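You operate a simulated robot arm through the tools that you are given. There is no shell and no other tool. Be economical: measure what you need, move in short steps, check, and stop when the job is done.

You run a simulated two-armed robot. Do the job below in one go: nothing can be reset, and whatever is moved stays where it is left.

## Task
Pump the press stand's cartridge into the blue cup till its tape shows empty, then uncap it.
Fine: swing the arm aside, stand the cartridge and its cap on the side table. Set down upright: clear cartridge.

Only the result counts: the job must be done as asked and must still hold three seconds after the hand-in. Knocking over, shifting, dropping, spilling or breaking anything else fails it. A push-on lid holds only when it is set on centred and level and pressed home; a screw cap is set on level and turned clockwise until tight.

## Robot
Two 7-joint arms with two-finger parallel grippers on one trunk, on a base that drives. Base frame: it is fixed to the floor where the robot stands at the start and does not move with it; the origin is under the middle of the robot, x ahead of it, y to its left, z up. Units: mm, rad, N and s.
The left shoulder is at the start at [24, 174, 1471], the right one opposite. With the tool pointing down near the work surface each hand reaches from about 100 to 560 mm from the robot's upright axis, wherever it stands, measured 20 degrees to its own side. Places, roughly: clear cartridge [-1000, 750, 1250]; steel arm [600, -100, 1300]; top of the side table [700, 200, 900]. Payload 3.6 kg a hand.
Tool frame (each hand has its own): the origin (TCP) lies between the finger pads and is the grasp point; the fingertips stand 30 mm ahead of it; z points along the fingers, y is the line along which they close. Largest opening 110 mm; finger width 20, thickness 10; the body of the gripper, 48 by 112 mm, starts 55 mm behind the TCP.
Orientation is told as [roll, pitch, yaw] about the base's x, y, z axes, in that order, counted from this pose: with the fingers straight down and closing along the base's y, the tool's x points along the base's -x, its y along +y and its z along -z.

## Interface
- The arms move only by the tool jog_arm. It takes "left_increments", "right_increments" or both (then of equal length, played together; a hand with none holds still); each is a list that holds one entry, the list of rows, each a list of 7 numbers: the opening in per cent of the stroke, from 0 (shut) to 100 (fully open), then the shift along the tool's x, y, z in mm, then the turn, a rotation vector about the tool's x, y, z in rad. In form: [[[claw, tx, ty, tz, wx, wy, wz], ...]]. A call has 1 to 20 rows; each row shifts and turns the commanded pose from where the row before left it, along the tool's axes as they then stand. Each row takes 0.2 s and may step no farther than 50 mm and 0.15 rad from the row before; otherwise, or with a gripper value out of range, the whole call is refused. Where a pose cannot be reached the arm comes as near as it can. A force on the tool above 50 N (or 10 N above the force at the start of the call, whichever is more), or a blocked arm, ends the call early, and 0.2 s more pass. Each finger travels about 153 mm/s and halts on what it meets, pressing with about 28 N; the grip force reading is that of the motor and also rises with nothing between the fingers. The clock runs only during rows and for 0.2 s after the last one: add rows that do not move to give the fingers time. The reply holds the time, the measured pose of the TCP, the force on the tool along the base axes, the opening and the grip force, in the units named above and with some noise, with the torque about the TCP (base axes, N m) and any sound that the robot's microphone picked up, and new pictures: "show" is both (left out), scene, wrist or none (wrist: the cameras of the hands that moved).
- Cameras (640 x 400 px; columns grow to the right, rows downward): "scene" is now at [109.1, -15.9, 1660.8]; the picture's right is [-0.16, -0.99, 0.00], its down [-0.41, 0.07, -0.91] and it looks along [0.90, -0.15, -0.41] (base axes); focal length 214 px, centre (320, 200). "left" rides on the left gripper at [73, -17, -103] in its tool frame; the picture's right is [0.23, 0.97, 0.00], its down [-0.76, 0.18, -0.62] and it looks along [-0.61, 0.14, 0.78] (tool axes); focal length 222 px, centre (320, 200). "right" rides on the right gripper at [72, 17, -103] in its tool frame; the picture's right is [-0.23, 0.97, 0.00], its down [-0.76, -0.18, -0.62] and it looks along [-0.61, -0.14, 0.78] (tool axes); focal length 222 px, centre (320, 200).
- lift_body(by): slides the trunk up (or, below 0, down) by that many mm; the arms and the scene camera ride with it, the base frame stays. It gives what a move gives, with no picture.
- base_move(legs): drives the robot by 1 to 6 legs, each [ahead, left, turn to the left] in mm, mm and rad, along the robot's own axes; the way and the turn of a leg run together, so that a leg with both is an arc; at most 1500 mm and 3.142 rad a leg. The arms and the cameras ride along, it lands a little off, and it stops where it bumps. It gives what a move gives, and a new picture of the scene camera.
- head_to(pan, tilt): turns the head with the scene camera to pan (to the left, within 1.501 rad either way) and tilt (down, from -0.506 to 1.204), counted from straight ahead of the robot. It gives what a move gives, and a new picture of the scene camera.
- probe_pixels(camera, pixels): for up to 12 pixels [column, row] of the newest picture of that camera ("zoom" is the newest enlarged one), the place [x, y, z] in the base frame of the surface seen there, good to about 2 mm. No time passes.
- inspect(camera, box): a new picture of the part [left, top, right, bottom] of that camera's present view, enlarged. No time passes.
- hand_in(): hands the job in; it is judged then, once.

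Work in short steps. Measure before you move; look again where a grasp or a placing could have gone wrong, and mend it. You have 80 turns and 260 pictures in all, those below and enlarged ones among them. Open the grippers and draw the arms clear of the work before you hand the job in, unless the task says otherwise; then end with one line.

The tools are called after "Emit:" as a command line: name --argument value ..., lists and objects as JSON in quotes. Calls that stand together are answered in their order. jog_arm: Moves the arms, as the interface text tells. Its arguments: {"type":"object","properties":{"left_increments":{"type":"array"},"right_increments":{"type":"array"},"show":{"type":"string","enum":["both","scene","wrist","none"]}},"required":[]} The other tools are called the same way: lift_body (by) slides the trunk up or down; base_move (legs) drives the base; head_to (pan, tilt) turns the head that bears the scene camera; probe_pixels (camera, pixels) gives the place of the surface under pixels of a picture; inspect (camera, box) takes an enlarged picture of a part of a camera's view; hand_in () hands the job in.

At the start:

```text
t: 0.0
left_position: [339.8, 76.1, 1636.5]
left_ee_rot: [0.0, 0.001, 0.001]
left_force: [-0.2, 0.0, -0.2]
left_moment: [0.04, 0.0, 0.01]
left_width: 109.9
left_grasp_force: 0.1
right_position: [339.0, -235.3, 1565.9]
right_ee_rot: [0.007, -0.002, -0.011]
right_force: [-0.8, -0.1, -0.2]
right_moment: [0.01, 0.01, 0.01]
right_width: 109.8
right_grasp_force: 0.1
trunk travel left (down, up): [-585.0, 179.0]
robot x, y, heading: [0.7, -0.3, -0.003]
head pan, tilt: [-0.162, 0.426]
```

scene: 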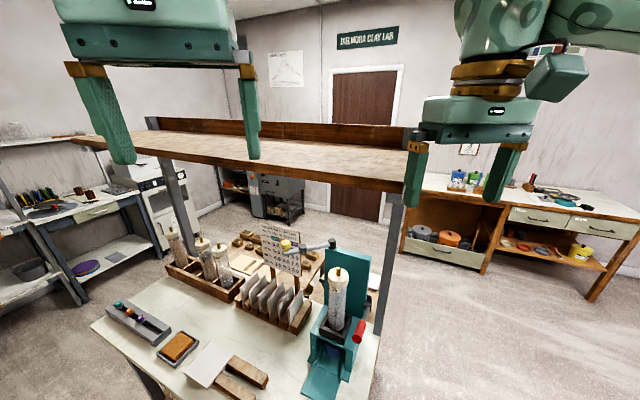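
right: 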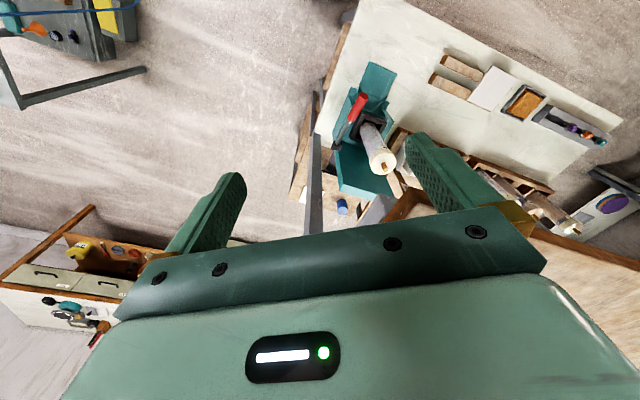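
left: 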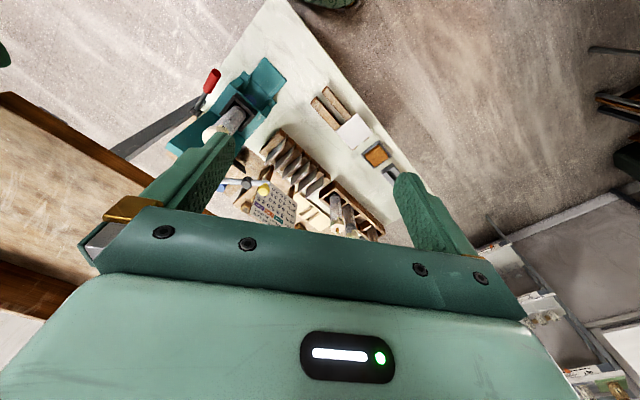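

The scene picture shows a teal press stand at about (338,320) with a cartridge, and a steel arm with a yellow knob near (300,245). I enlarge these and probe for places.

Emit:
inspect --camera "scene" --box '[220, 220, 400, 400]'

Emit:
inspect --camera "scene" --box '[80, 210, 280, 400]'

Emit:
inspect --camera "right" --box '[300, 40, 460, 240]'

Emit:
probe_pixels --camera "scene" --pixels '[[337, 290], [337, 270], [360, 335], [330, 385], [285, 245], [333, 242], [318, 310], [350, 260], [290, 230], [120, 325], [178, 345], [210, 260]]'

```text
2.22 times, centred on (310, 310) of scene
```

zoom: 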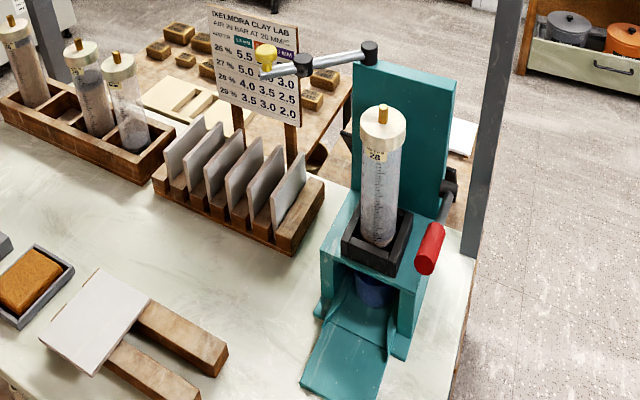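

```text
2.11 times, centred on (180, 305) of scene
```

zoom: 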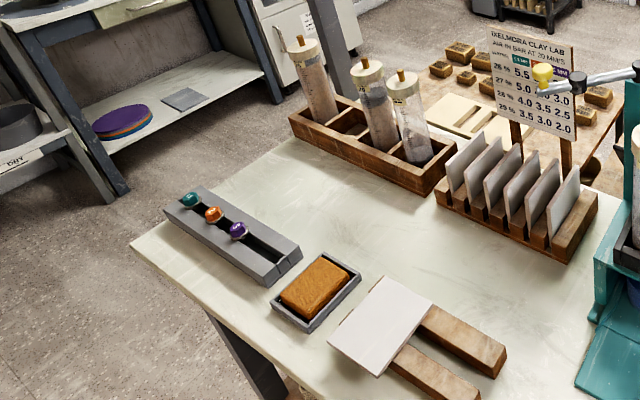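

```text
2.00 times, centred on (380, 140) of right
```

zoom: 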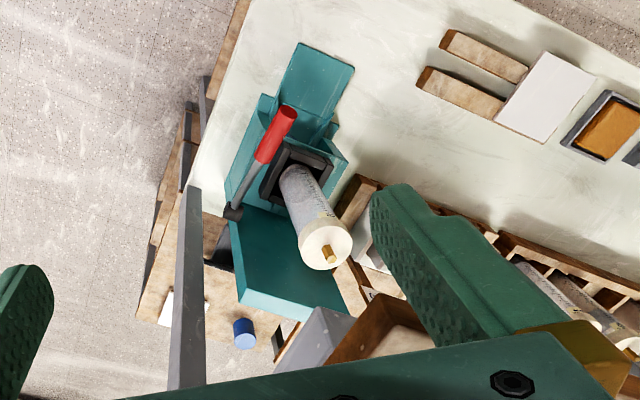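

```text
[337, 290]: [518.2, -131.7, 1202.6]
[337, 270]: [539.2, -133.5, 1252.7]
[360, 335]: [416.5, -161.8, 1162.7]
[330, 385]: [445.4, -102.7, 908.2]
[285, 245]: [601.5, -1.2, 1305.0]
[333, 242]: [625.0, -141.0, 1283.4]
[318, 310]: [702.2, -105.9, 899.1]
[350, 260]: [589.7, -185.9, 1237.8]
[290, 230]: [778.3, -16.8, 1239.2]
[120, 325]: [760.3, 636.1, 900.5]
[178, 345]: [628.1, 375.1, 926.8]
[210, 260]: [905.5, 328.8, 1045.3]
```

The press stand matches the steel arm's place, but the clear cartridge is told to be behind me at [-1000,750]. I look around before anything else.

Emit:
head_to --pan 1.5 --tilt 0.4

Emit:
base_move --legs '[[0, 0, 1.0]]'

```text
t: 1.7
left_position: [340.7, 76.7, 1636.3]
left_ee_rot: [-0.001, 0.001, 0.002]
left_force: [-0.3, 0.5, 0.2]
left_moment: [0.01, 0.02, -0.01]
left_width: 110.2
left_grasp_force: 0.1
right_position: [338.7, -235.8, 1564.9]
right_ee_rot: [0.008, -0.003, -0.009]
right_force: [-0.2, 0.1, 0.0]
right_moment: [0.05, 0.06, -0.04]
right_width: 109.9
right_grasp_force: 0.0
trunk travel left (down, up): [-585.0, 179.0]
robot x, y, heading: [2.0, 2.1, 0.0]
head pan, tilt: [1.499, 0.4]
```

scene: 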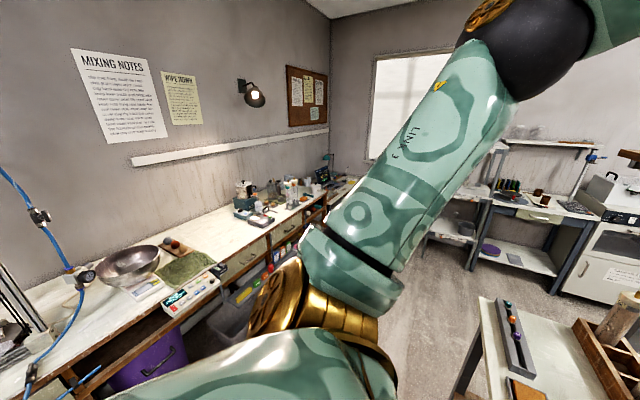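

```text
t: 3.1
left_position: [311.6, 157.2, 1635.6]
left_ee_rot: [-0.004, 0.0, 0.249]
left_force: [0.6, -0.7, -0.4]
left_moment: [0.01, 0.02, 0.02]
left_width: 109.8
left_grasp_force: 0.0
right_position: [383.8, -151.2, 1564.5]
right_ee_rot: [0.002, 0.009, 0.206]
right_force: [-5.2, -4.9, 1.4]
right_moment: [-0.13, -0.07, -0.4]
right_width: 110.1
right_grasp_force: 0.0
trunk travel left (down, up): [-585.0, 179.0]
robot x, y, heading: [0.4, 2.2, 0.246]
head pan, tilt: [1.499, 0.4]
stopped in leg 1: the force on the tool passed its limit at 111 N (the readings are from after the stop); the commanded pose is now the measured one
```

scene: 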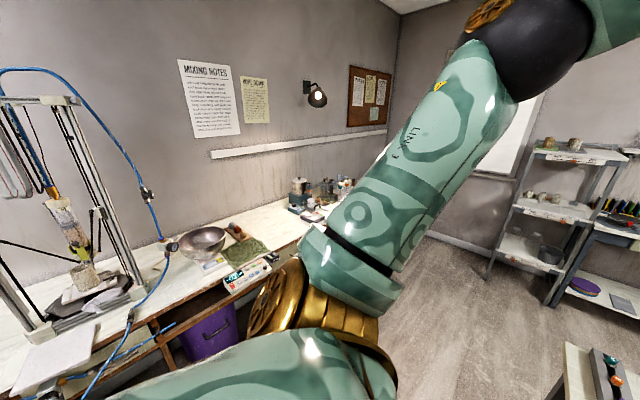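

The right hand touched the overhead shelf while turning. I back straight off first, then turn to see the printer at the left (75,230) that holds a cartridge.

Emit:
base_move --legs '[[0, 0, -0.2], [-250, 0, 0]]'

Emit:
head_to --pan 0.0 --tilt 0.4

```text
t: 5.7
left_position: [84.7, 81.9, 1635.7]
left_ee_rot: [-0.002, 0.004, 0.053]
left_force: [-1.2, -0.6, -0.8]
left_moment: [0.0, -0.02, 0.0]
left_width: 109.8
left_grasp_force: 0.0
right_position: [98.0, -234.4, 1564.2]
right_ee_rot: [0.001, 0.009, 0.013]
right_force: [-0.1, -0.2, -0.9]
right_moment: [-0.02, -0.03, 0.01]
right_width: 109.9
right_grasp_force: 0.1
trunk travel left (down, up): [-585.0, 179.0]
robot x, y, heading: [-249.7, -12.1, 0.044]
head pan, tilt: [1.499, 0.4]
```

scene: 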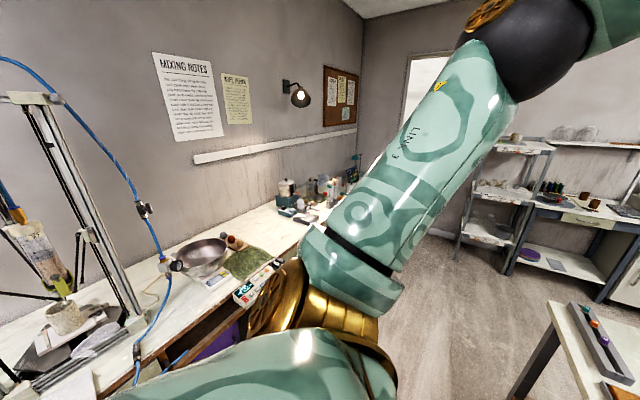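

```text
t: 7.3
left_position: [84.9, 81.3, 1635.7]
left_ee_rot: [-0.004, 0.003, 0.055]
left_force: [0.2, -0.1, -0.7]
left_moment: [-0.01, 0.02, -0.01]
left_width: 109.9
left_grasp_force: 0.1
right_position: [97.0, -233.6, 1564.2]
right_ee_rot: [0.002, 0.009, 0.011]
right_force: [-0.1, 0.6, 0.4]
right_moment: [-0.01, -0.01, 0.02]
right_width: 110.1
right_grasp_force: 0.1
trunk travel left (down, up): [-585.0, 179.0]
robot x, y, heading: [-254.5, -16.4, 0.049]
head pan, tilt: [0.0, 0.4]
```

scene: 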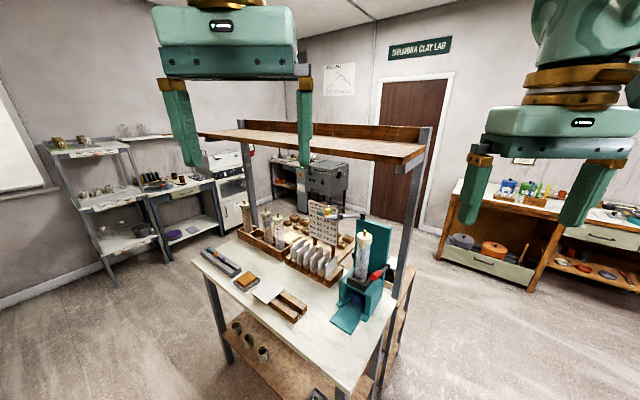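

The table looks unchanged. Now there is room, so I turn left to view the printer.

Emit:
base_move --legs '[[0, 0, 1.8]]'

Emit:
head_to --pan 0.7 --tilt 0.5

```text
t: 12.1
left_position: [-419.5, 293.9, 1636.3]
left_ee_rot: [-0.006, 0.002, 1.848]
left_force: [-0.1, -0.1, 0.1]
left_moment: [0.03, -0.01, 0.01]
left_width: 110.2
left_grasp_force: 0.0
right_position: [-114.7, 377.0, 1564.8]
right_ee_rot: [0.001, 0.008, 1.807]
right_force: [-1.0, -0.9, -0.9]
right_moment: [0.0, -0.02, 0.01]
right_width: 109.7
right_grasp_force: 0.0
trunk travel left (down, up): [-585.0, 179.0]
robot x, y, heading: [-249.0, -11.5, 1.842]
head pan, tilt: [0.0, 0.4]
```

scene: 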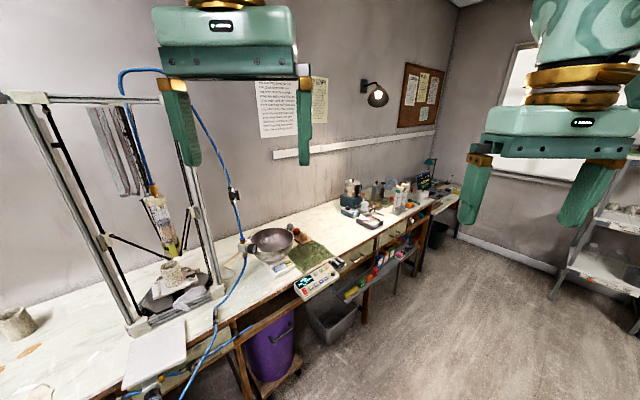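

```text
t: 13.1
left_position: [-420.7, 295.5, 1637.3]
left_ee_rot: [-0.002, 0.002, 1.851]
left_force: [-0.2, 0.4, -0.6]
left_moment: [-0.01, 0.0, 0.0]
left_width: 110.2
left_grasp_force: 0.0
right_position: [-112.1, 375.9, 1564.8]
right_ee_rot: [0.002, 0.006, 1.808]
right_force: [0.7, 0.4, 0.2]
right_moment: [0.0, 0.0, 0.01]
right_width: 110.3
right_grasp_force: 0.1
trunk travel left (down, up): [-585.0, 179.0]
robot x, y, heading: [-253.2, -11.3, 1.846]
head pan, tilt: [0.7, 0.499]
```

scene: 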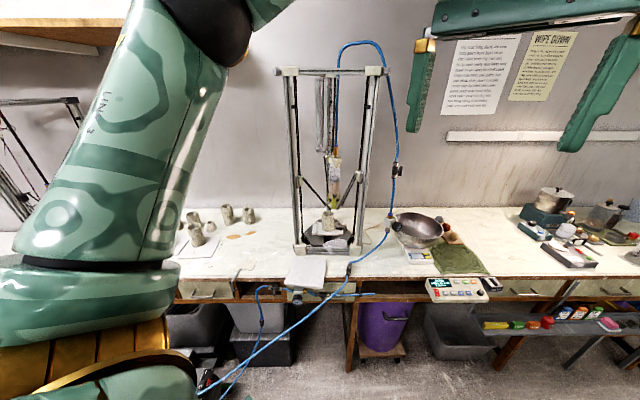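

Emit:
inspect --camera "scene" --box '[270, 60, 420, 270]'

Emit:
probe_pixels --camera "scene" --pixels '[[336, 170], [335, 195], [334, 160], [327, 220]]'

Emit:
inspect --camera "scene" --box '[440, 30, 600, 130]'

```text
1.90 times, centred on (345, 165) of scene
```

zoom: 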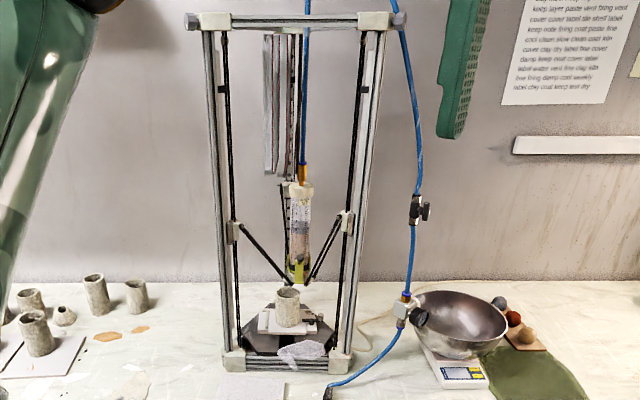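

```text
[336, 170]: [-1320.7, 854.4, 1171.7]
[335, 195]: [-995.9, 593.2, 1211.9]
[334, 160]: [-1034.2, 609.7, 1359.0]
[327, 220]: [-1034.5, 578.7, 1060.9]
```

```text
4.00 times, centred on (520, 80) of scene
```

zoom: 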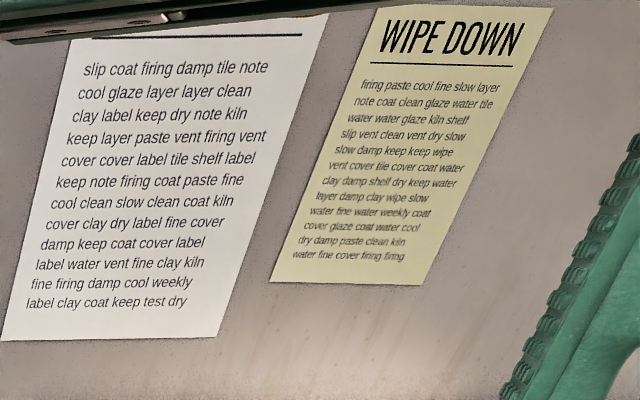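

The printer's cartridge is hooked to an air hose; the press stand with lever, arm and blue cup is the front one, so I work there. I turn back and look closely from nearer at the stand.

Emit:
base_move --legs '[[0, 0, -1.842]]'

Emit:
head_to --pan -0.15 --tilt 0.4

Emit:
inspect --camera "scene" --box '[280, 190, 420, 350]'

Emit:
probe_pixels --camera "scene" --pixels '[[395, 160], [340, 145], [270, 138], [420, 150]]'

```text
t: 18.0
left_position: [89.0, 65.6, 1636.0]
left_ee_rot: [-0.004, 0.001, 0.004]
left_force: [1.0, -0.4, 0.1]
left_moment: [0.02, 0.03, 0.02]
left_width: 109.9
left_grasp_force: 0.1
right_position: [83.7, -250.3, 1564.6]
right_ee_rot: [0.002, 0.007, -0.038]
right_force: [-0.2, -0.2, 1.0]
right_moment: [0.0, 0.01, 0.02]
right_width: 110.0
right_grasp_force: 0.0
trunk travel left (down, up): [-585.0, 179.0]
robot x, y, heading: [-254.4, -13.6, 0.002]
head pan, tilt: [0.7, 0.499]
```

scene: 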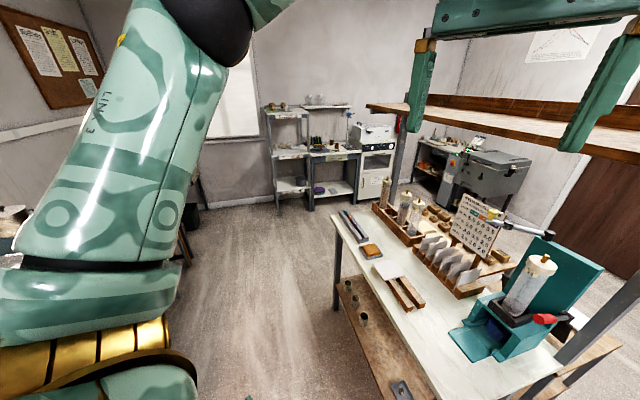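

```text
t: 19.1
left_position: [88.6, 66.4, 1636.6]
left_ee_rot: [-0.004, 0.001, 0.004]
left_force: [0.0, -0.5, 1.1]
left_moment: [-0.01, 0.03, -0.02]
left_width: 110.0
left_grasp_force: 0.0
right_position: [83.7, -251.6, 1564.9]
right_ee_rot: [0.002, 0.007, -0.039]
right_force: [-0.1, -0.1, 0.0]
right_moment: [-0.03, -0.01, -0.01]
right_width: 110.1
right_grasp_force: 0.1
trunk travel left (down, up): [-585.0, 179.0]
robot x, y, heading: [-253.0, -10.9, 0.004]
head pan, tilt: [-0.15, 0.4]
```

scene: 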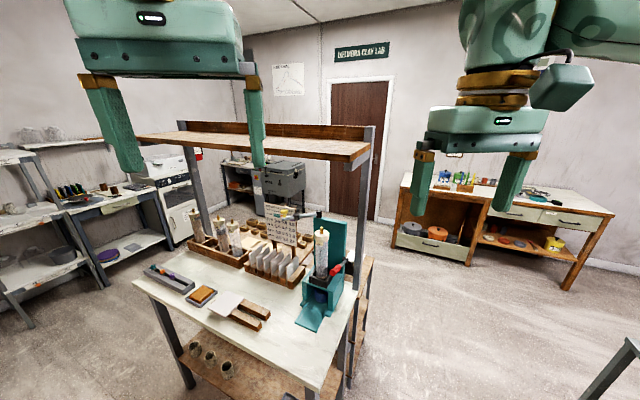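

```text
2.50 times, centred on (350, 270) of scene
```

zoom: 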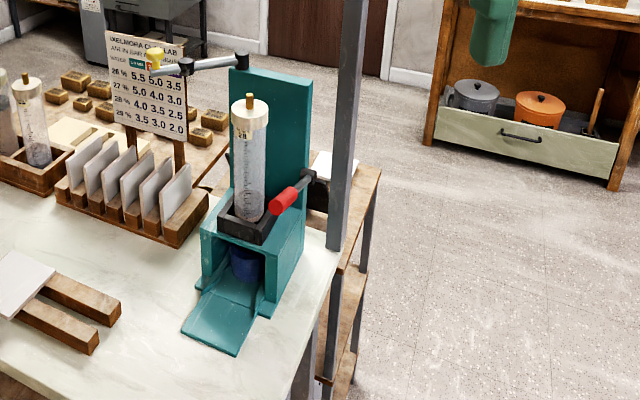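

```text
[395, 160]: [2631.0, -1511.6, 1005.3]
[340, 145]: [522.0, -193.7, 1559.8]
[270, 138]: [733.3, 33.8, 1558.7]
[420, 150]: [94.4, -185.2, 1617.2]
```

The shelf overhead is at z about 1560. I lower the trunk to see and work beneath it, and come forward part way.

Emit:
lift_body --by -200

Emit:
base_move --legs '[[200, 0, 0]]'

Emit:
head_to --pan -0.2 --tilt 0.45

Emit:
inspect --camera "scene" --box '[260, 120, 400, 320]'

```text
t: 21.3
left_position: [87.5, 65.0, 1436.7]
left_ee_rot: [-0.002, 0.002, 0.004]
left_force: [-1.0, -0.5, -0.6]
left_moment: [-0.01, -0.02, 0.01]
left_width: 110.3
left_grasp_force: 0.0
right_position: [84.1, -250.9, 1364.8]
right_ee_rot: [0.001, 0.007, -0.039]
right_force: [0.4, -0.4, 0.2]
right_moment: [0.03, 0.0, 0.03]
right_width: 110.1
right_grasp_force: 0.1
trunk travel left (down, up): [-385.0, 379.0]
robot x, y, heading: [-253.4, -11.7, -0.003]
head pan, tilt: [-0.15, 0.4]
```

```text
t: 22.9
left_position: [289.7, 65.5, 1436.4]
left_ee_rot: [-0.003, 0.005, 0.004]
left_force: [0.4, -0.5, -0.7]
left_moment: [-0.01, 0.04, -0.03]
left_width: 110.2
left_grasp_force: 0.1
right_position: [285.4, -250.5, 1364.4]
right_ee_rot: [0.002, 0.009, -0.038]
right_force: [-0.2, 0.0, 0.5]
right_moment: [0.01, 0.02, 0.04]
right_width: 110.3
right_grasp_force: 0.1
trunk travel left (down, up): [-385.0, 379.0]
robot x, y, heading: [-49.3, -13.1, 0.001]
head pan, tilt: [-0.15, 0.4]
```

scene: 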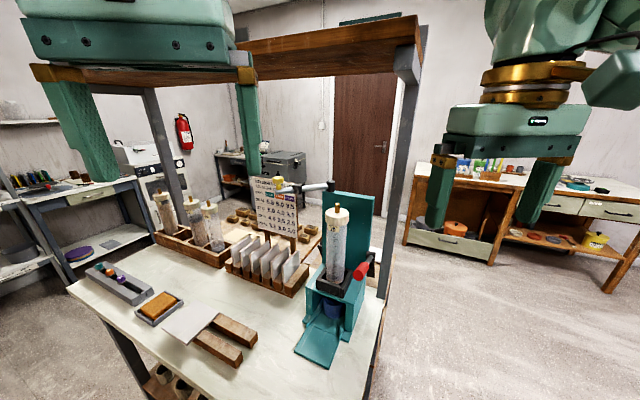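

```text
t: 23.5
left_position: [288.7, 65.6, 1436.2]
left_ee_rot: [-0.002, 0.004, 0.005]
left_force: [1.0, 0.0, -0.9]
left_moment: [0.01, 0.0, 0.02]
left_width: 110.0
left_grasp_force: 0.1
right_position: [286.1, -251.9, 1364.5]
right_ee_rot: [0.003, 0.01, -0.039]
right_force: [0.7, -0.4, 0.8]
right_moment: [0.0, 0.04, 0.04]
right_width: 110.1
right_grasp_force: 0.0
trunk travel left (down, up): [-385.0, 379.0]
robot x, y, heading: [-50.5, -13.8, -0.004]
head pan, tilt: [-0.201, 0.45]
```

scene: 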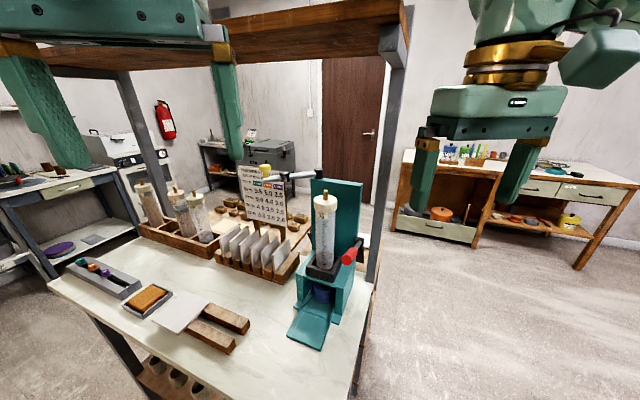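

```text
2.00 times, centred on (330, 220) of scene
```

zoom: 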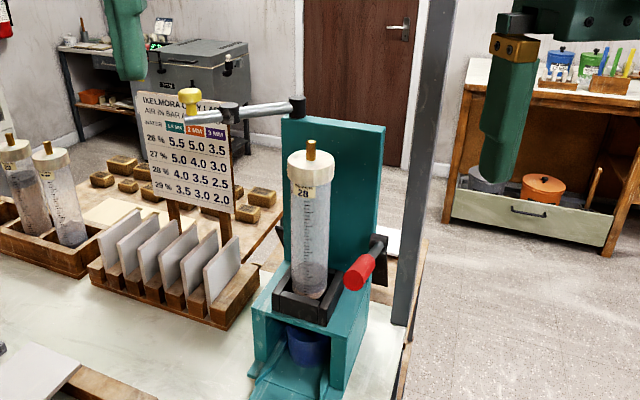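

Emit:
inspect --camera "scene" --box '[295, 180, 375, 280]'

Emit:
inspect --camera "scene" --box '[240, 155, 340, 215]'

Emit:
inspect --camera "scene" --box '[280, 240, 370, 350]'

Emit:
probe_pixels --camera "scene" --pixels '[[325, 194], [325, 205], [325, 225], [324, 255], [348, 258], [358, 240], [264, 170], [320, 175], [290, 175], [320, 290], [338, 200], [312, 275]]'

```text
4.00 times, centred on (335, 230) of scene
```

zoom: 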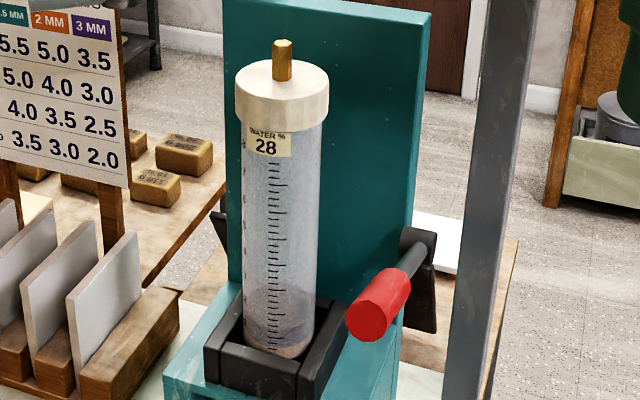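

```text
6.40 times, centred on (290, 185) of scene
```

zoom: 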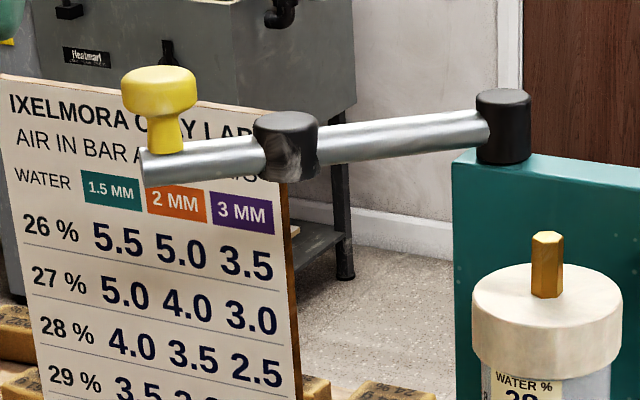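

```text
3.64 times, centred on (325, 295) of scene
```

zoom: 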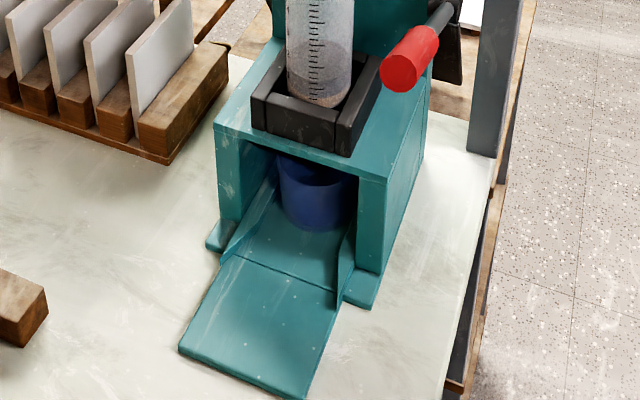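

```text
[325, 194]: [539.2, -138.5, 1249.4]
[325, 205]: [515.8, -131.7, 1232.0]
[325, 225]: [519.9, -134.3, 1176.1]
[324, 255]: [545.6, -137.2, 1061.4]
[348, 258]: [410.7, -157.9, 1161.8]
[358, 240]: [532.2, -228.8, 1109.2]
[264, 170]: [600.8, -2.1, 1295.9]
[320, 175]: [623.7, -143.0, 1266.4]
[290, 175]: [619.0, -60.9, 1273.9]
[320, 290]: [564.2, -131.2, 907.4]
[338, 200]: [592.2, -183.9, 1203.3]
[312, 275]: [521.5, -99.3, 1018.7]
```

The lever grip's end is at about [411,-158,1162], the arm's pivot at [624,-143,1275] and the cartridge axis near [540,-135]. I look at these with the wrist cameras for finer detail.

Emit:
inspect --camera "left" --box '[0, 0, 640, 400]'

Emit:
inspect --camera "right" --box '[200, 0, 640, 260]'

```text
1.00 times, centred on (320, 200) of left (not enlarged: the box is as wide or as high as the picture)
```

zoom: 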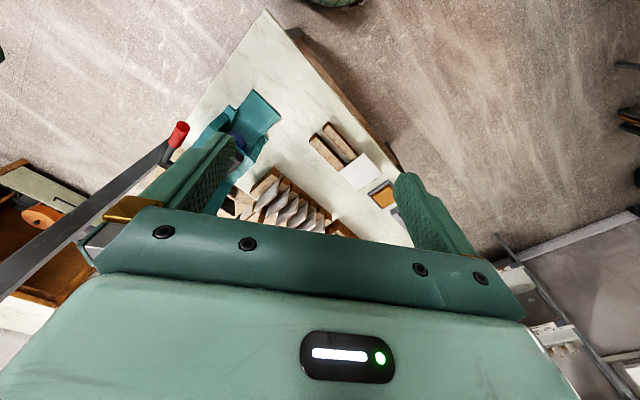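

```text
1.45 times, centred on (420, 130) of right
```

zoom: 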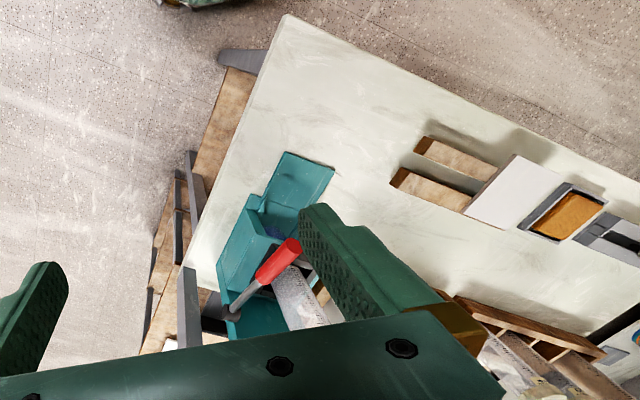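

Emit:
inspect --camera "scene" --box '[305, 185, 345, 235]'

Emit:
inspect --camera "scene" --box '[300, 230, 345, 285]'

Emit:
inspect --camera "scene" --box '[335, 225, 375, 275]'

Emit:
inspect --camera "scene" --box '[130, 175, 220, 245]'

```text
8.00 times, centred on (325, 210) of scene
```

zoom: 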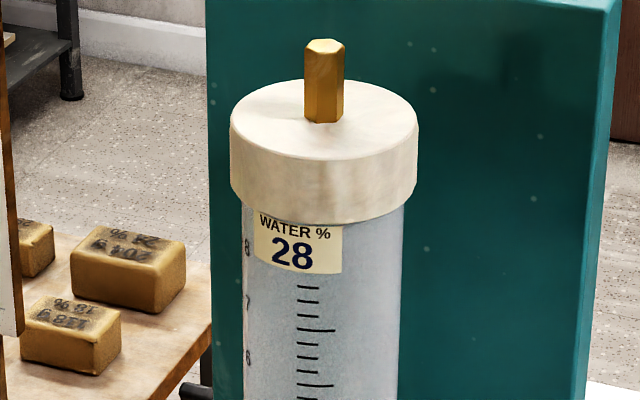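

```text
7.27 times, centred on (322, 258) of scene
```

zoom: 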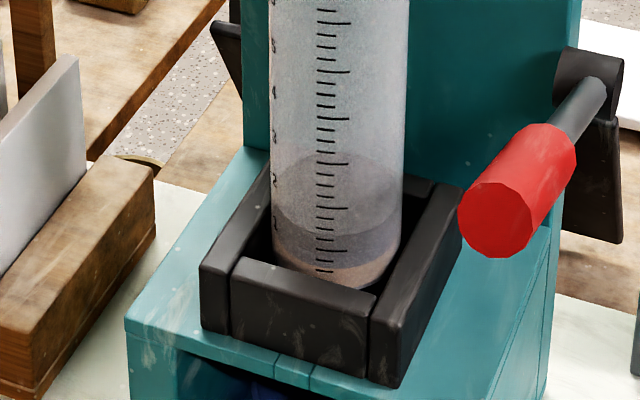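

```text
8.00 times, centred on (355, 250) of scene
```

zoom: 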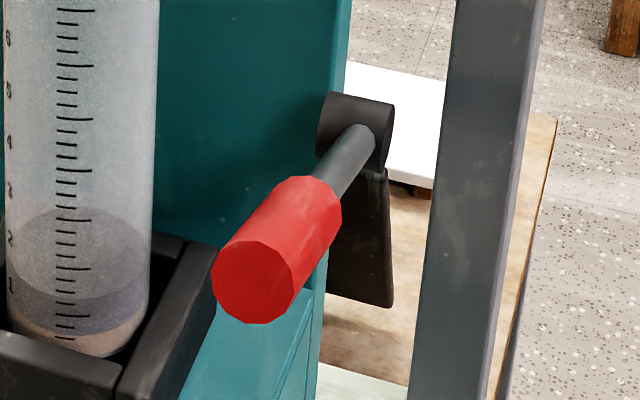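

```text
5.71 times, centred on (175, 210) of scene
```

zoom: 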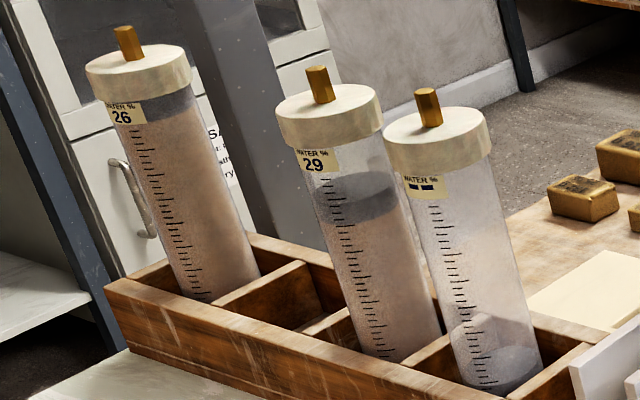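

Emit:
inspect --camera "scene" --box '[250, 160, 346, 220]'

Emit:
probe_pixels --camera "zoom" --pixels '[[505, 192], [498, 225], [440, 260], [570, 260], [505, 275], [480, 80], [475, 120], [270, 85], [270, 130], [400, 110], [95, 55], [150, 130]]'

Emit:
inspect --camera "scene" --box '[335, 225, 375, 275]'

Emit:
probe_pixels --camera "zoom" --pixels '[[250, 280], [290, 210], [325, 180], [345, 160], [350, 100], [365, 290], [240, 320], [262, 240], [20, 340], [130, 320], [195, 260], [190, 240]]'

```text
6.67 times, centred on (298, 190) of scene
```

zoom: 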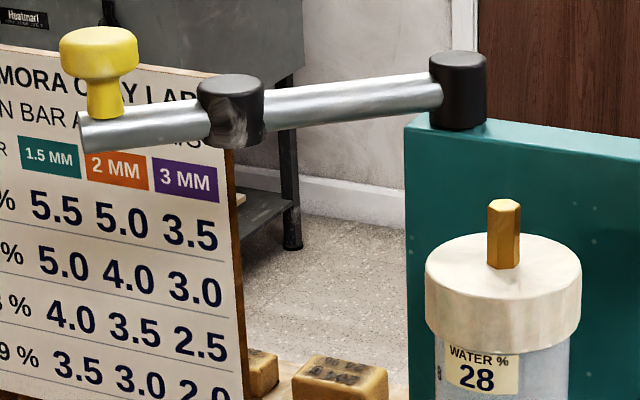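

```text
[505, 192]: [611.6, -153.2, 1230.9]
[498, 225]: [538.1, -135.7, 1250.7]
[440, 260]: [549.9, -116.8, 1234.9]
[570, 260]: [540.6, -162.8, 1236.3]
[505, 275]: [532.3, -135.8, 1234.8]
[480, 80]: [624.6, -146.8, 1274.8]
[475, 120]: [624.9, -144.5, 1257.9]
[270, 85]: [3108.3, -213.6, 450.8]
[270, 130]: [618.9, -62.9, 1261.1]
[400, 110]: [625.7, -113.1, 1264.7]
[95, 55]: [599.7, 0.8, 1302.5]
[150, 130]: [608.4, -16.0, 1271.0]
```

```text
8.00 times, centred on (355, 250) of scene
```

zoom: 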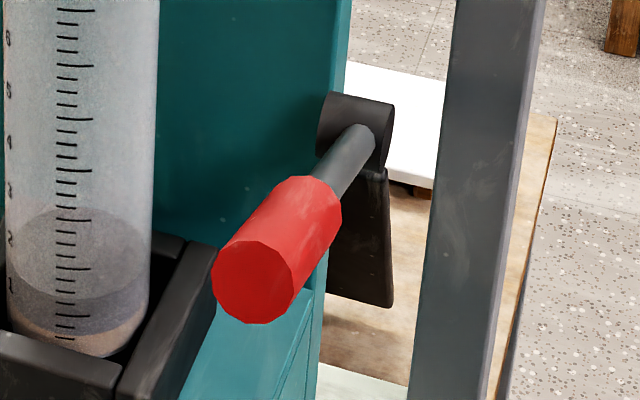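

```text
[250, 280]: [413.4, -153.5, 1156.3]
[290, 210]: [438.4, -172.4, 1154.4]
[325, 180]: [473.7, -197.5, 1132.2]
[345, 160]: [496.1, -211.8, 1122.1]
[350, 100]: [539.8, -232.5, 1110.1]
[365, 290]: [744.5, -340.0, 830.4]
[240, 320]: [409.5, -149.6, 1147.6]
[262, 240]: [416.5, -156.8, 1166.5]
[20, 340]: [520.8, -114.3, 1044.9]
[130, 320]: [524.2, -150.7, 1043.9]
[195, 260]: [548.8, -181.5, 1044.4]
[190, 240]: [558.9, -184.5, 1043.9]
```

The lever's shaft runs slantwise (-0.86,+0.5), so the stand seems yawed. I measure its corners to get the frame.

Emit:
inspect --camera "scene" --box '[270, 165, 380, 275]'

Emit:
probe_pixels --camera "zoom" --pixels '[[178, 66], [345, 85], [190, 250], [334, 250], [140, 375], [265, 390], [365, 140], [400, 150], [395, 120], [180, 90], [330, 100], [150, 345]]'

Emit:
inspect --camera "scene" --box '[270, 255, 380, 365]'

Emit:
probe_pixels --camera "zoom" --pixels '[[130, 62], [247, 100], [60, 285], [185, 325], [100, 165], [110, 255], [235, 240], [190, 140], [160, 160], [215, 140], [120, 95], [270, 120]]'

```text
3.64 times, centred on (325, 220) of scene
```

zoom: 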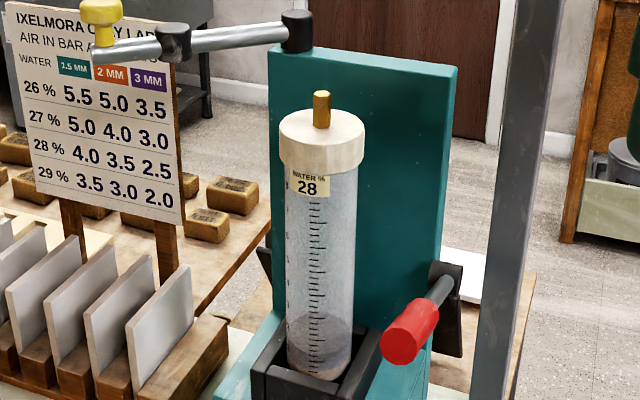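

```text
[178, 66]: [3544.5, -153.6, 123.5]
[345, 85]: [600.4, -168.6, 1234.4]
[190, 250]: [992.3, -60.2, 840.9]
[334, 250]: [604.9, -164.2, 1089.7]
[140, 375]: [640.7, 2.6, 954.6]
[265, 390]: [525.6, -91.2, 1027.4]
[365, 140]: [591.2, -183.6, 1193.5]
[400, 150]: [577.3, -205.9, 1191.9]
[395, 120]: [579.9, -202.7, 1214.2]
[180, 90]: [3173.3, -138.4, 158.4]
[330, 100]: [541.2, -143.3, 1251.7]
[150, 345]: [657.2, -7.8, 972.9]
```

```text
3.64 times, centred on (325, 310) of scene
```

zoom: 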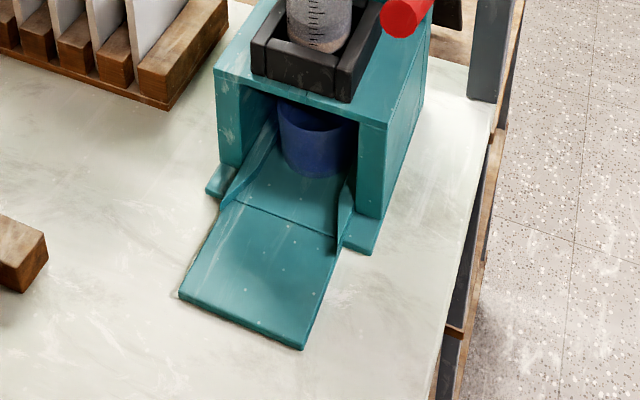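

```text
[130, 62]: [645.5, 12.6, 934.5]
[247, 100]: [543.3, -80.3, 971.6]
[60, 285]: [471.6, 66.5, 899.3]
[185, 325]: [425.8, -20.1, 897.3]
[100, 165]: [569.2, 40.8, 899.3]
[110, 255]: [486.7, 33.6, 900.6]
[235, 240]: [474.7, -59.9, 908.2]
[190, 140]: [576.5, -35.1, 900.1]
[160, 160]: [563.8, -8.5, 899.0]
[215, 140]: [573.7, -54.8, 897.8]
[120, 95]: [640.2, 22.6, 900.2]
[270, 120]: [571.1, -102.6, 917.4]
```

The stand faces about (-0.83,0.55); the arm's collar sits about 90 mm from its pivot at [632,-146], the cartridge axis about 92 mm from it, so the arm is meant to lie over the brass fitting while pumping. I first turn the left hand level (fingers ahead), to take hold of the yellow knob at [600,0,1302].

Emit:
jog_arm --left_increments '[[[60, 0, 0, 15, 0, -0.15, 0], [60, 0, 0, 15, 0, -0.15, 0], [60, 0, 0, 15, 0, -0.15, 0], [60, 0, 0, 15, 0, -0.15, 0], [60, 0, 0, 15, 0, -0.15, 0], [60, 0, 0, 15, 0, -0.15, 0], [60, 0, 0, 15, 0, -0.15, 0], [60, 0, 0, 15, 0, -0.15, 0], [60, 0, 0, 15, 0, -0.15, 0], [60, 0, 0, 15, 0, -0.15, 0], [60, 0, 0, 0, 0, -0.0708, 0], [60, 0, 0, 0, 0, 0, 0]]]'

```text
t: 26.1
left_position: [374.5, 66.1, 1330.0]
left_ee_rot: [-0.924, -1.568, 0.927]
left_force: [0.5, 0.3, 0.9]
left_moment: [0.01, 0.02, -0.02]
left_width: 65.9
left_grasp_force: 0.0
right_position: [285.6, -249.0, 1364.1]
right_ee_rot: [0.0, 0.009, -0.039]
right_force: [0.4, -0.2, 0.3]
right_moment: [-0.04, 0.03, 0.01]
right_width: 109.9
right_grasp_force: 0.0
trunk travel left (down, up): [-385.0, 379.0]
robot x, y, heading: [-52.8, -13.1, -0.001]
head pan, tilt: [-0.201, 0.45]
```

scene: 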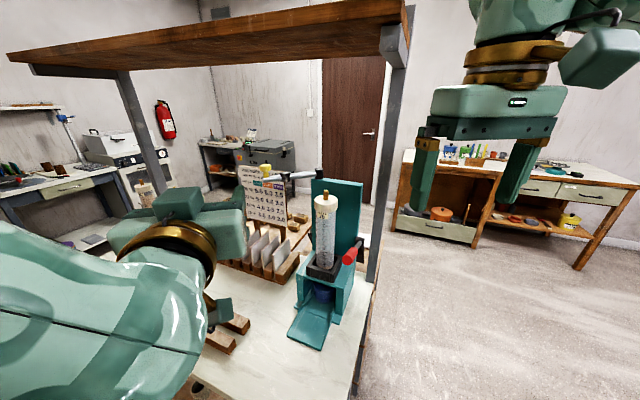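
left: 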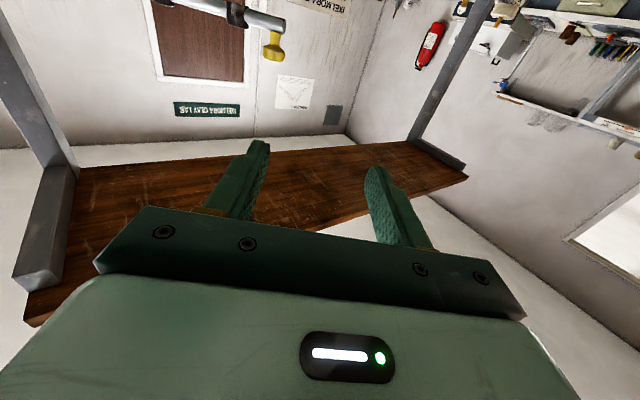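

The left hand is level at [374,66,1330]. I bring it to a point 65 mm ahead of the knob, at the knob's height.

Emit:
jog_arm --left_increments '[[[60, 7, -16.5, 39, 0, 0, 0], [60, 7, -16.5, 39, 0, 0, 0], [60, 7, -16.5, 39, 0, 0, 0], [60, 7, -16.5, 39, 0, 0, 0], [60, 0, 0, 0, 0, 0, 0]]]' --show "scene"

Emit:
inspect --camera "scene" --box '[210, 140, 340, 220]'

Emit:
inspect --camera "left" --box '[0, 0, 640, 400]'

```text
t: 27.3
left_position: [531.3, -1.3, 1301.5]
left_ee_rot: [-1.056, -1.568, 1.062]
left_force: [-1.1, -0.1, -0.5]
left_moment: [0.01, 0.05, -0.02]
left_width: 65.9
left_grasp_force: 0.1
right_position: [283.0, -250.5, 1365.6]
right_ee_rot: [0.003, 0.008, -0.037]
right_force: [0.2, 0.0, 0.5]
right_moment: [0.01, -0.06, -0.01]
right_width: 110.1
right_grasp_force: 0.1
trunk travel left (down, up): [-385.0, 379.0]
robot x, y, heading: [-51.5, -14.8, -0.001]
head pan, tilt: [-0.201, 0.45]
```

scene: 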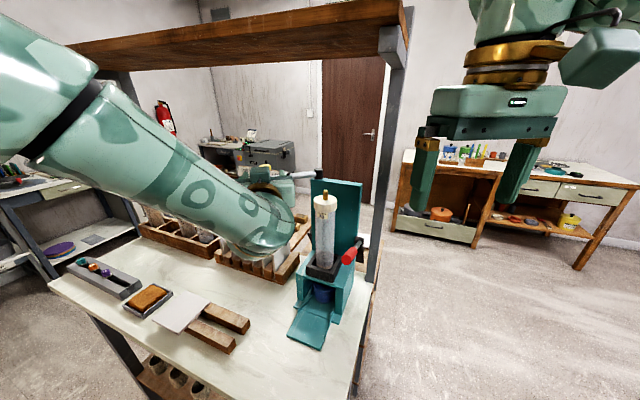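

```text
4.92 times, centred on (275, 180) of scene
```

zoom: 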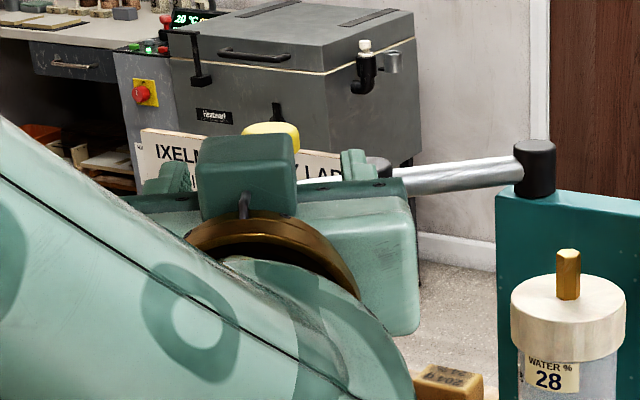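

```text
1.00 times, centred on (320, 200) of left (not enlarged: the box is as wide or as high as the picture)
```

zoom: 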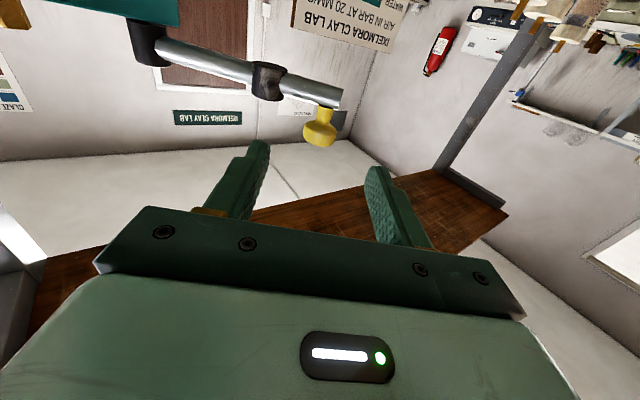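

Emit:
inspect --camera "left" --box '[120, 10, 360, 160]'

Emit:
probe_pixels --camera "zoom" --pixels '[[530, 310], [535, 345], [385, 170], [390, 215], [80, 60], [90, 125], [240, 125], [560, 230], [350, 200], [420, 190]]'

```text
2.67 times, centred on (240, 85) of left
```

zoom: 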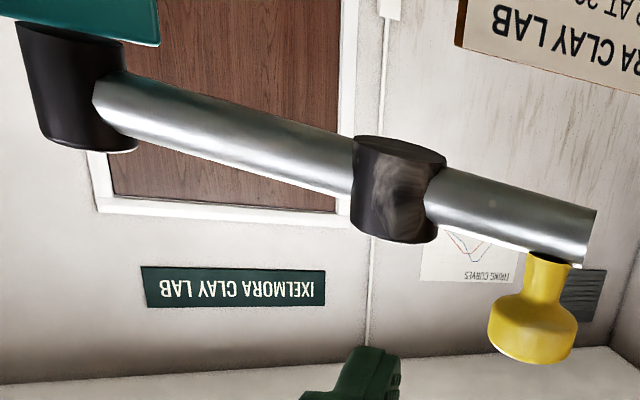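

```text
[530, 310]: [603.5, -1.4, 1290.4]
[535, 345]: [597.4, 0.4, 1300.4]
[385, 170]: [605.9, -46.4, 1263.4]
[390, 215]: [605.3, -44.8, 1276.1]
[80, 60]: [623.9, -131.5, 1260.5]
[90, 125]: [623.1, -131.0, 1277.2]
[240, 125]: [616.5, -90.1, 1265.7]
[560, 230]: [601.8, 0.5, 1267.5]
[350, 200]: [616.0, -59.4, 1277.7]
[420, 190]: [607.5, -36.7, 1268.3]
```

The collar's foot is at [613,-47,1256] about 90 mm from the pivot [630,-135] — a presser foot for the brass fitting. The knob's head centre is near [609,0,1299]; I close on it.

Emit:
jog_arm --left_increments '[[[60, 0, 0, 26, 0, 0, 0], [60, 0, 0, 26, 0, 0, 0], [60, 0, 0, 25, 0, 0, 0], [60, 0, 0, 0, 0, 0, 0], [10, 0, 0, 0, 0, 0, 0], [5, 0, 0, 0, 0, 0, 0], [5, 0, 0, 0, 0, 0, 0]]]' --show "wrist"

```text
t: 28.9
left_position: [606.8, -1.0, 1301.4]
left_ee_rot: [-0.865, -1.567, 0.867]
left_force: [-0.4, -0.1, 0.3]
left_moment: [0.02, 0.34, -0.07]
left_width: 27.1
left_grasp_force: 44.9
right_position: [283.9, -251.7, 1364.6]
right_ee_rot: [0.0, 0.007, -0.038]
right_force: [0.0, 0.2, -0.2]
right_moment: [0.04, 0.01, 0.02]
right_width: 110.2
right_grasp_force: 0.0
trunk travel left (down, up): [-385.0, 379.0]
robot x, y, heading: [-53.0, -13.7, -0.001]
head pan, tilt: [-0.201, 0.45]
```

left: 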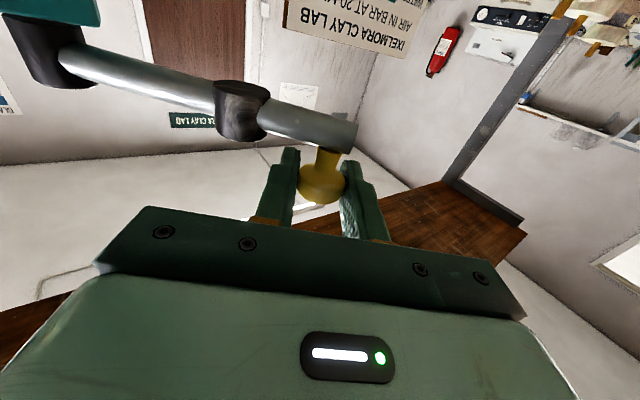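

The knob is held (27 mm). I swing it along the arc about [634,-140], stopping short of the brass fitting to check.

Emit:
jog_arm --left_increments '[[[5, 0, -5.1, -19.1, 0, 0, 0], [5, 0, -7.7, -18.2, 0, 0, 0], [5, 0, -10.2, -16.9, 0, 0, 0], [5, 0, -12.4, -15.4, 0, 0, 0], [5, 0, -14.5, -13.4, 0, 0, 0], [5, 0, -16.2, -11.4, 0, 0, 0], [5, 0, -17.6, -8.9, 0, 0, 0]]]'

Emit:
inspect --camera "scene" --box '[270, 160, 380, 230]'

```text
t: 30.5
left_position: [499.8, -85.1, 1300.8]
left_ee_rot: [-0.742, -1.567, 0.739]
left_force: [-18.7, 7.8, -8.7]
left_moment: [-0.01, -0.23, 0.04]
left_width: 27.2
left_grasp_force: 45.3
right_position: [281.9, -250.7, 1365.1]
right_ee_rot: [0.002, 0.007, -0.039]
right_force: [-0.2, -0.1, 0.4]
right_moment: [0.01, -0.01, -0.02]
right_width: 109.9
right_grasp_force: 0.1
trunk travel left (down, up): [-385.0, 379.0]
robot x, y, heading: [-55.4, -15.3, -0.005]
head pan, tilt: [-0.201, 0.45]
```

scene: 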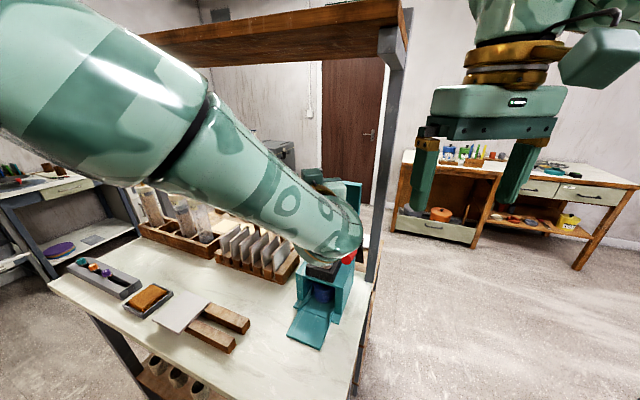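
left: 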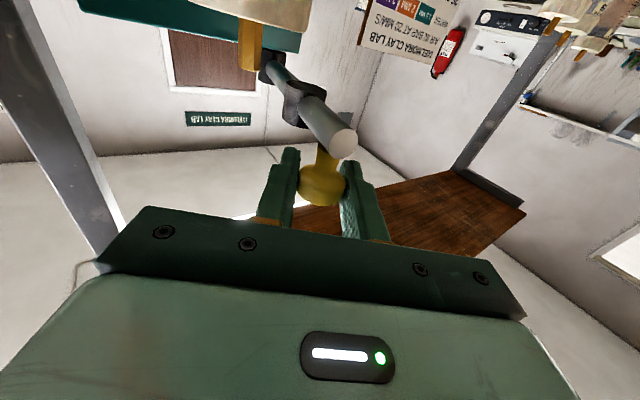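

```text
5.71 times, centred on (325, 195) of scene
```

zoom: 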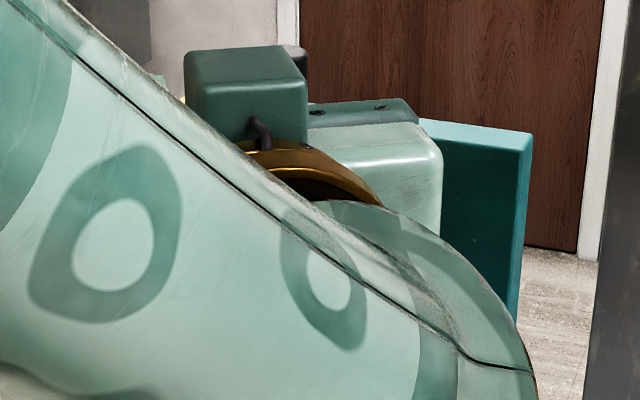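

The force points outward along the arm (about 20 N), so my pivot is a few mm off: refit P=[632,-143], r=144. I check the foot against the brass tip at left-camera (262,65).

Emit:
inspect --camera "left" --box '[190, 10, 350, 110]'

Emit:
probe_pixels --camera "zoom" --pixels '[[240, 225], [245, 150], [230, 220], [340, 250], [420, 290], [400, 340], [310, 250], [290, 215]]'

```text
4.00 times, centred on (270, 60) of left
```

zoom: 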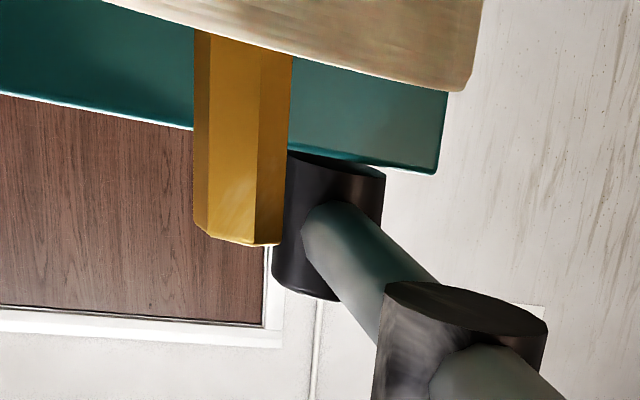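

```text
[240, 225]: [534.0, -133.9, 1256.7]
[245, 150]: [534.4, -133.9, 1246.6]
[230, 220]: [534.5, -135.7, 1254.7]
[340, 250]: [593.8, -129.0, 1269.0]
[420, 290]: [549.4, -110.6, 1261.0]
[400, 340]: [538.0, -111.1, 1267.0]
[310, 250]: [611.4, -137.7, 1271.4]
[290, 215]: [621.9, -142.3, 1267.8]
```

The foot underside (z≈1260) just clears the brass tip (z≈1258). I swing on to bring the foot over the fitting at about [540,-135].

Emit:
jog_arm --left_increments '[[[5, 0, -8, -6, 0, 0, 0], [5, 0, -8.2, -3.4, 0, 0, 0], [5, 0, -7.3, -2, 0, 0, 0], [5, 0, -7.3, -1.7, 0, 0, 0], [5, 0, -7.4, -1.2, 0, 0, 0], [5, 0, -7.5, -0.9, 0, 0, 0]]]' --show "wrist"

Emit:
inspect --camera "left" --box '[190, 0, 390, 125]'

```text
t: 31.9
left_position: [490.5, -129.1, 1303.1]
left_ee_rot: [-1.076, -1.566, 1.077]
left_force: [2.1, 2.4, 0.9]
left_moment: [-0.04, -0.11, 0.37]
left_width: 27.1
left_grasp_force: 45.2
right_position: [285.1, -252.0, 1364.6]
right_ee_rot: [0.001, 0.008, -0.038]
right_force: [-0.4, -0.4, -0.1]
right_moment: [0.0, 0.03, 0.0]
right_width: 110.2
right_grasp_force: 0.1
trunk travel left (down, up): [-385.0, 379.0]
robot x, y, heading: [-51.1, -13.0, -0.007]
head pan, tilt: [-0.201, 0.45]
```

left: 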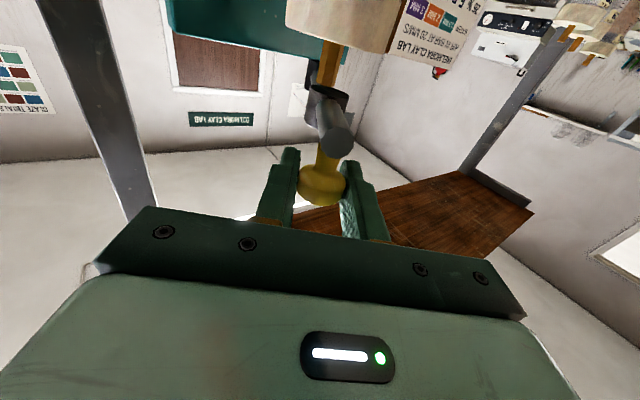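

```text
3.20 times, centred on (290, 62) of left
```

zoom: 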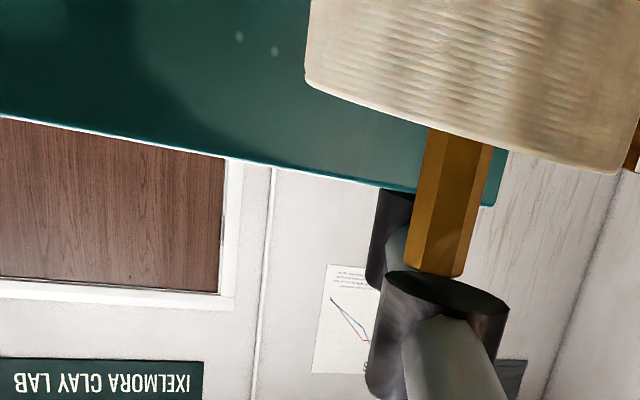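

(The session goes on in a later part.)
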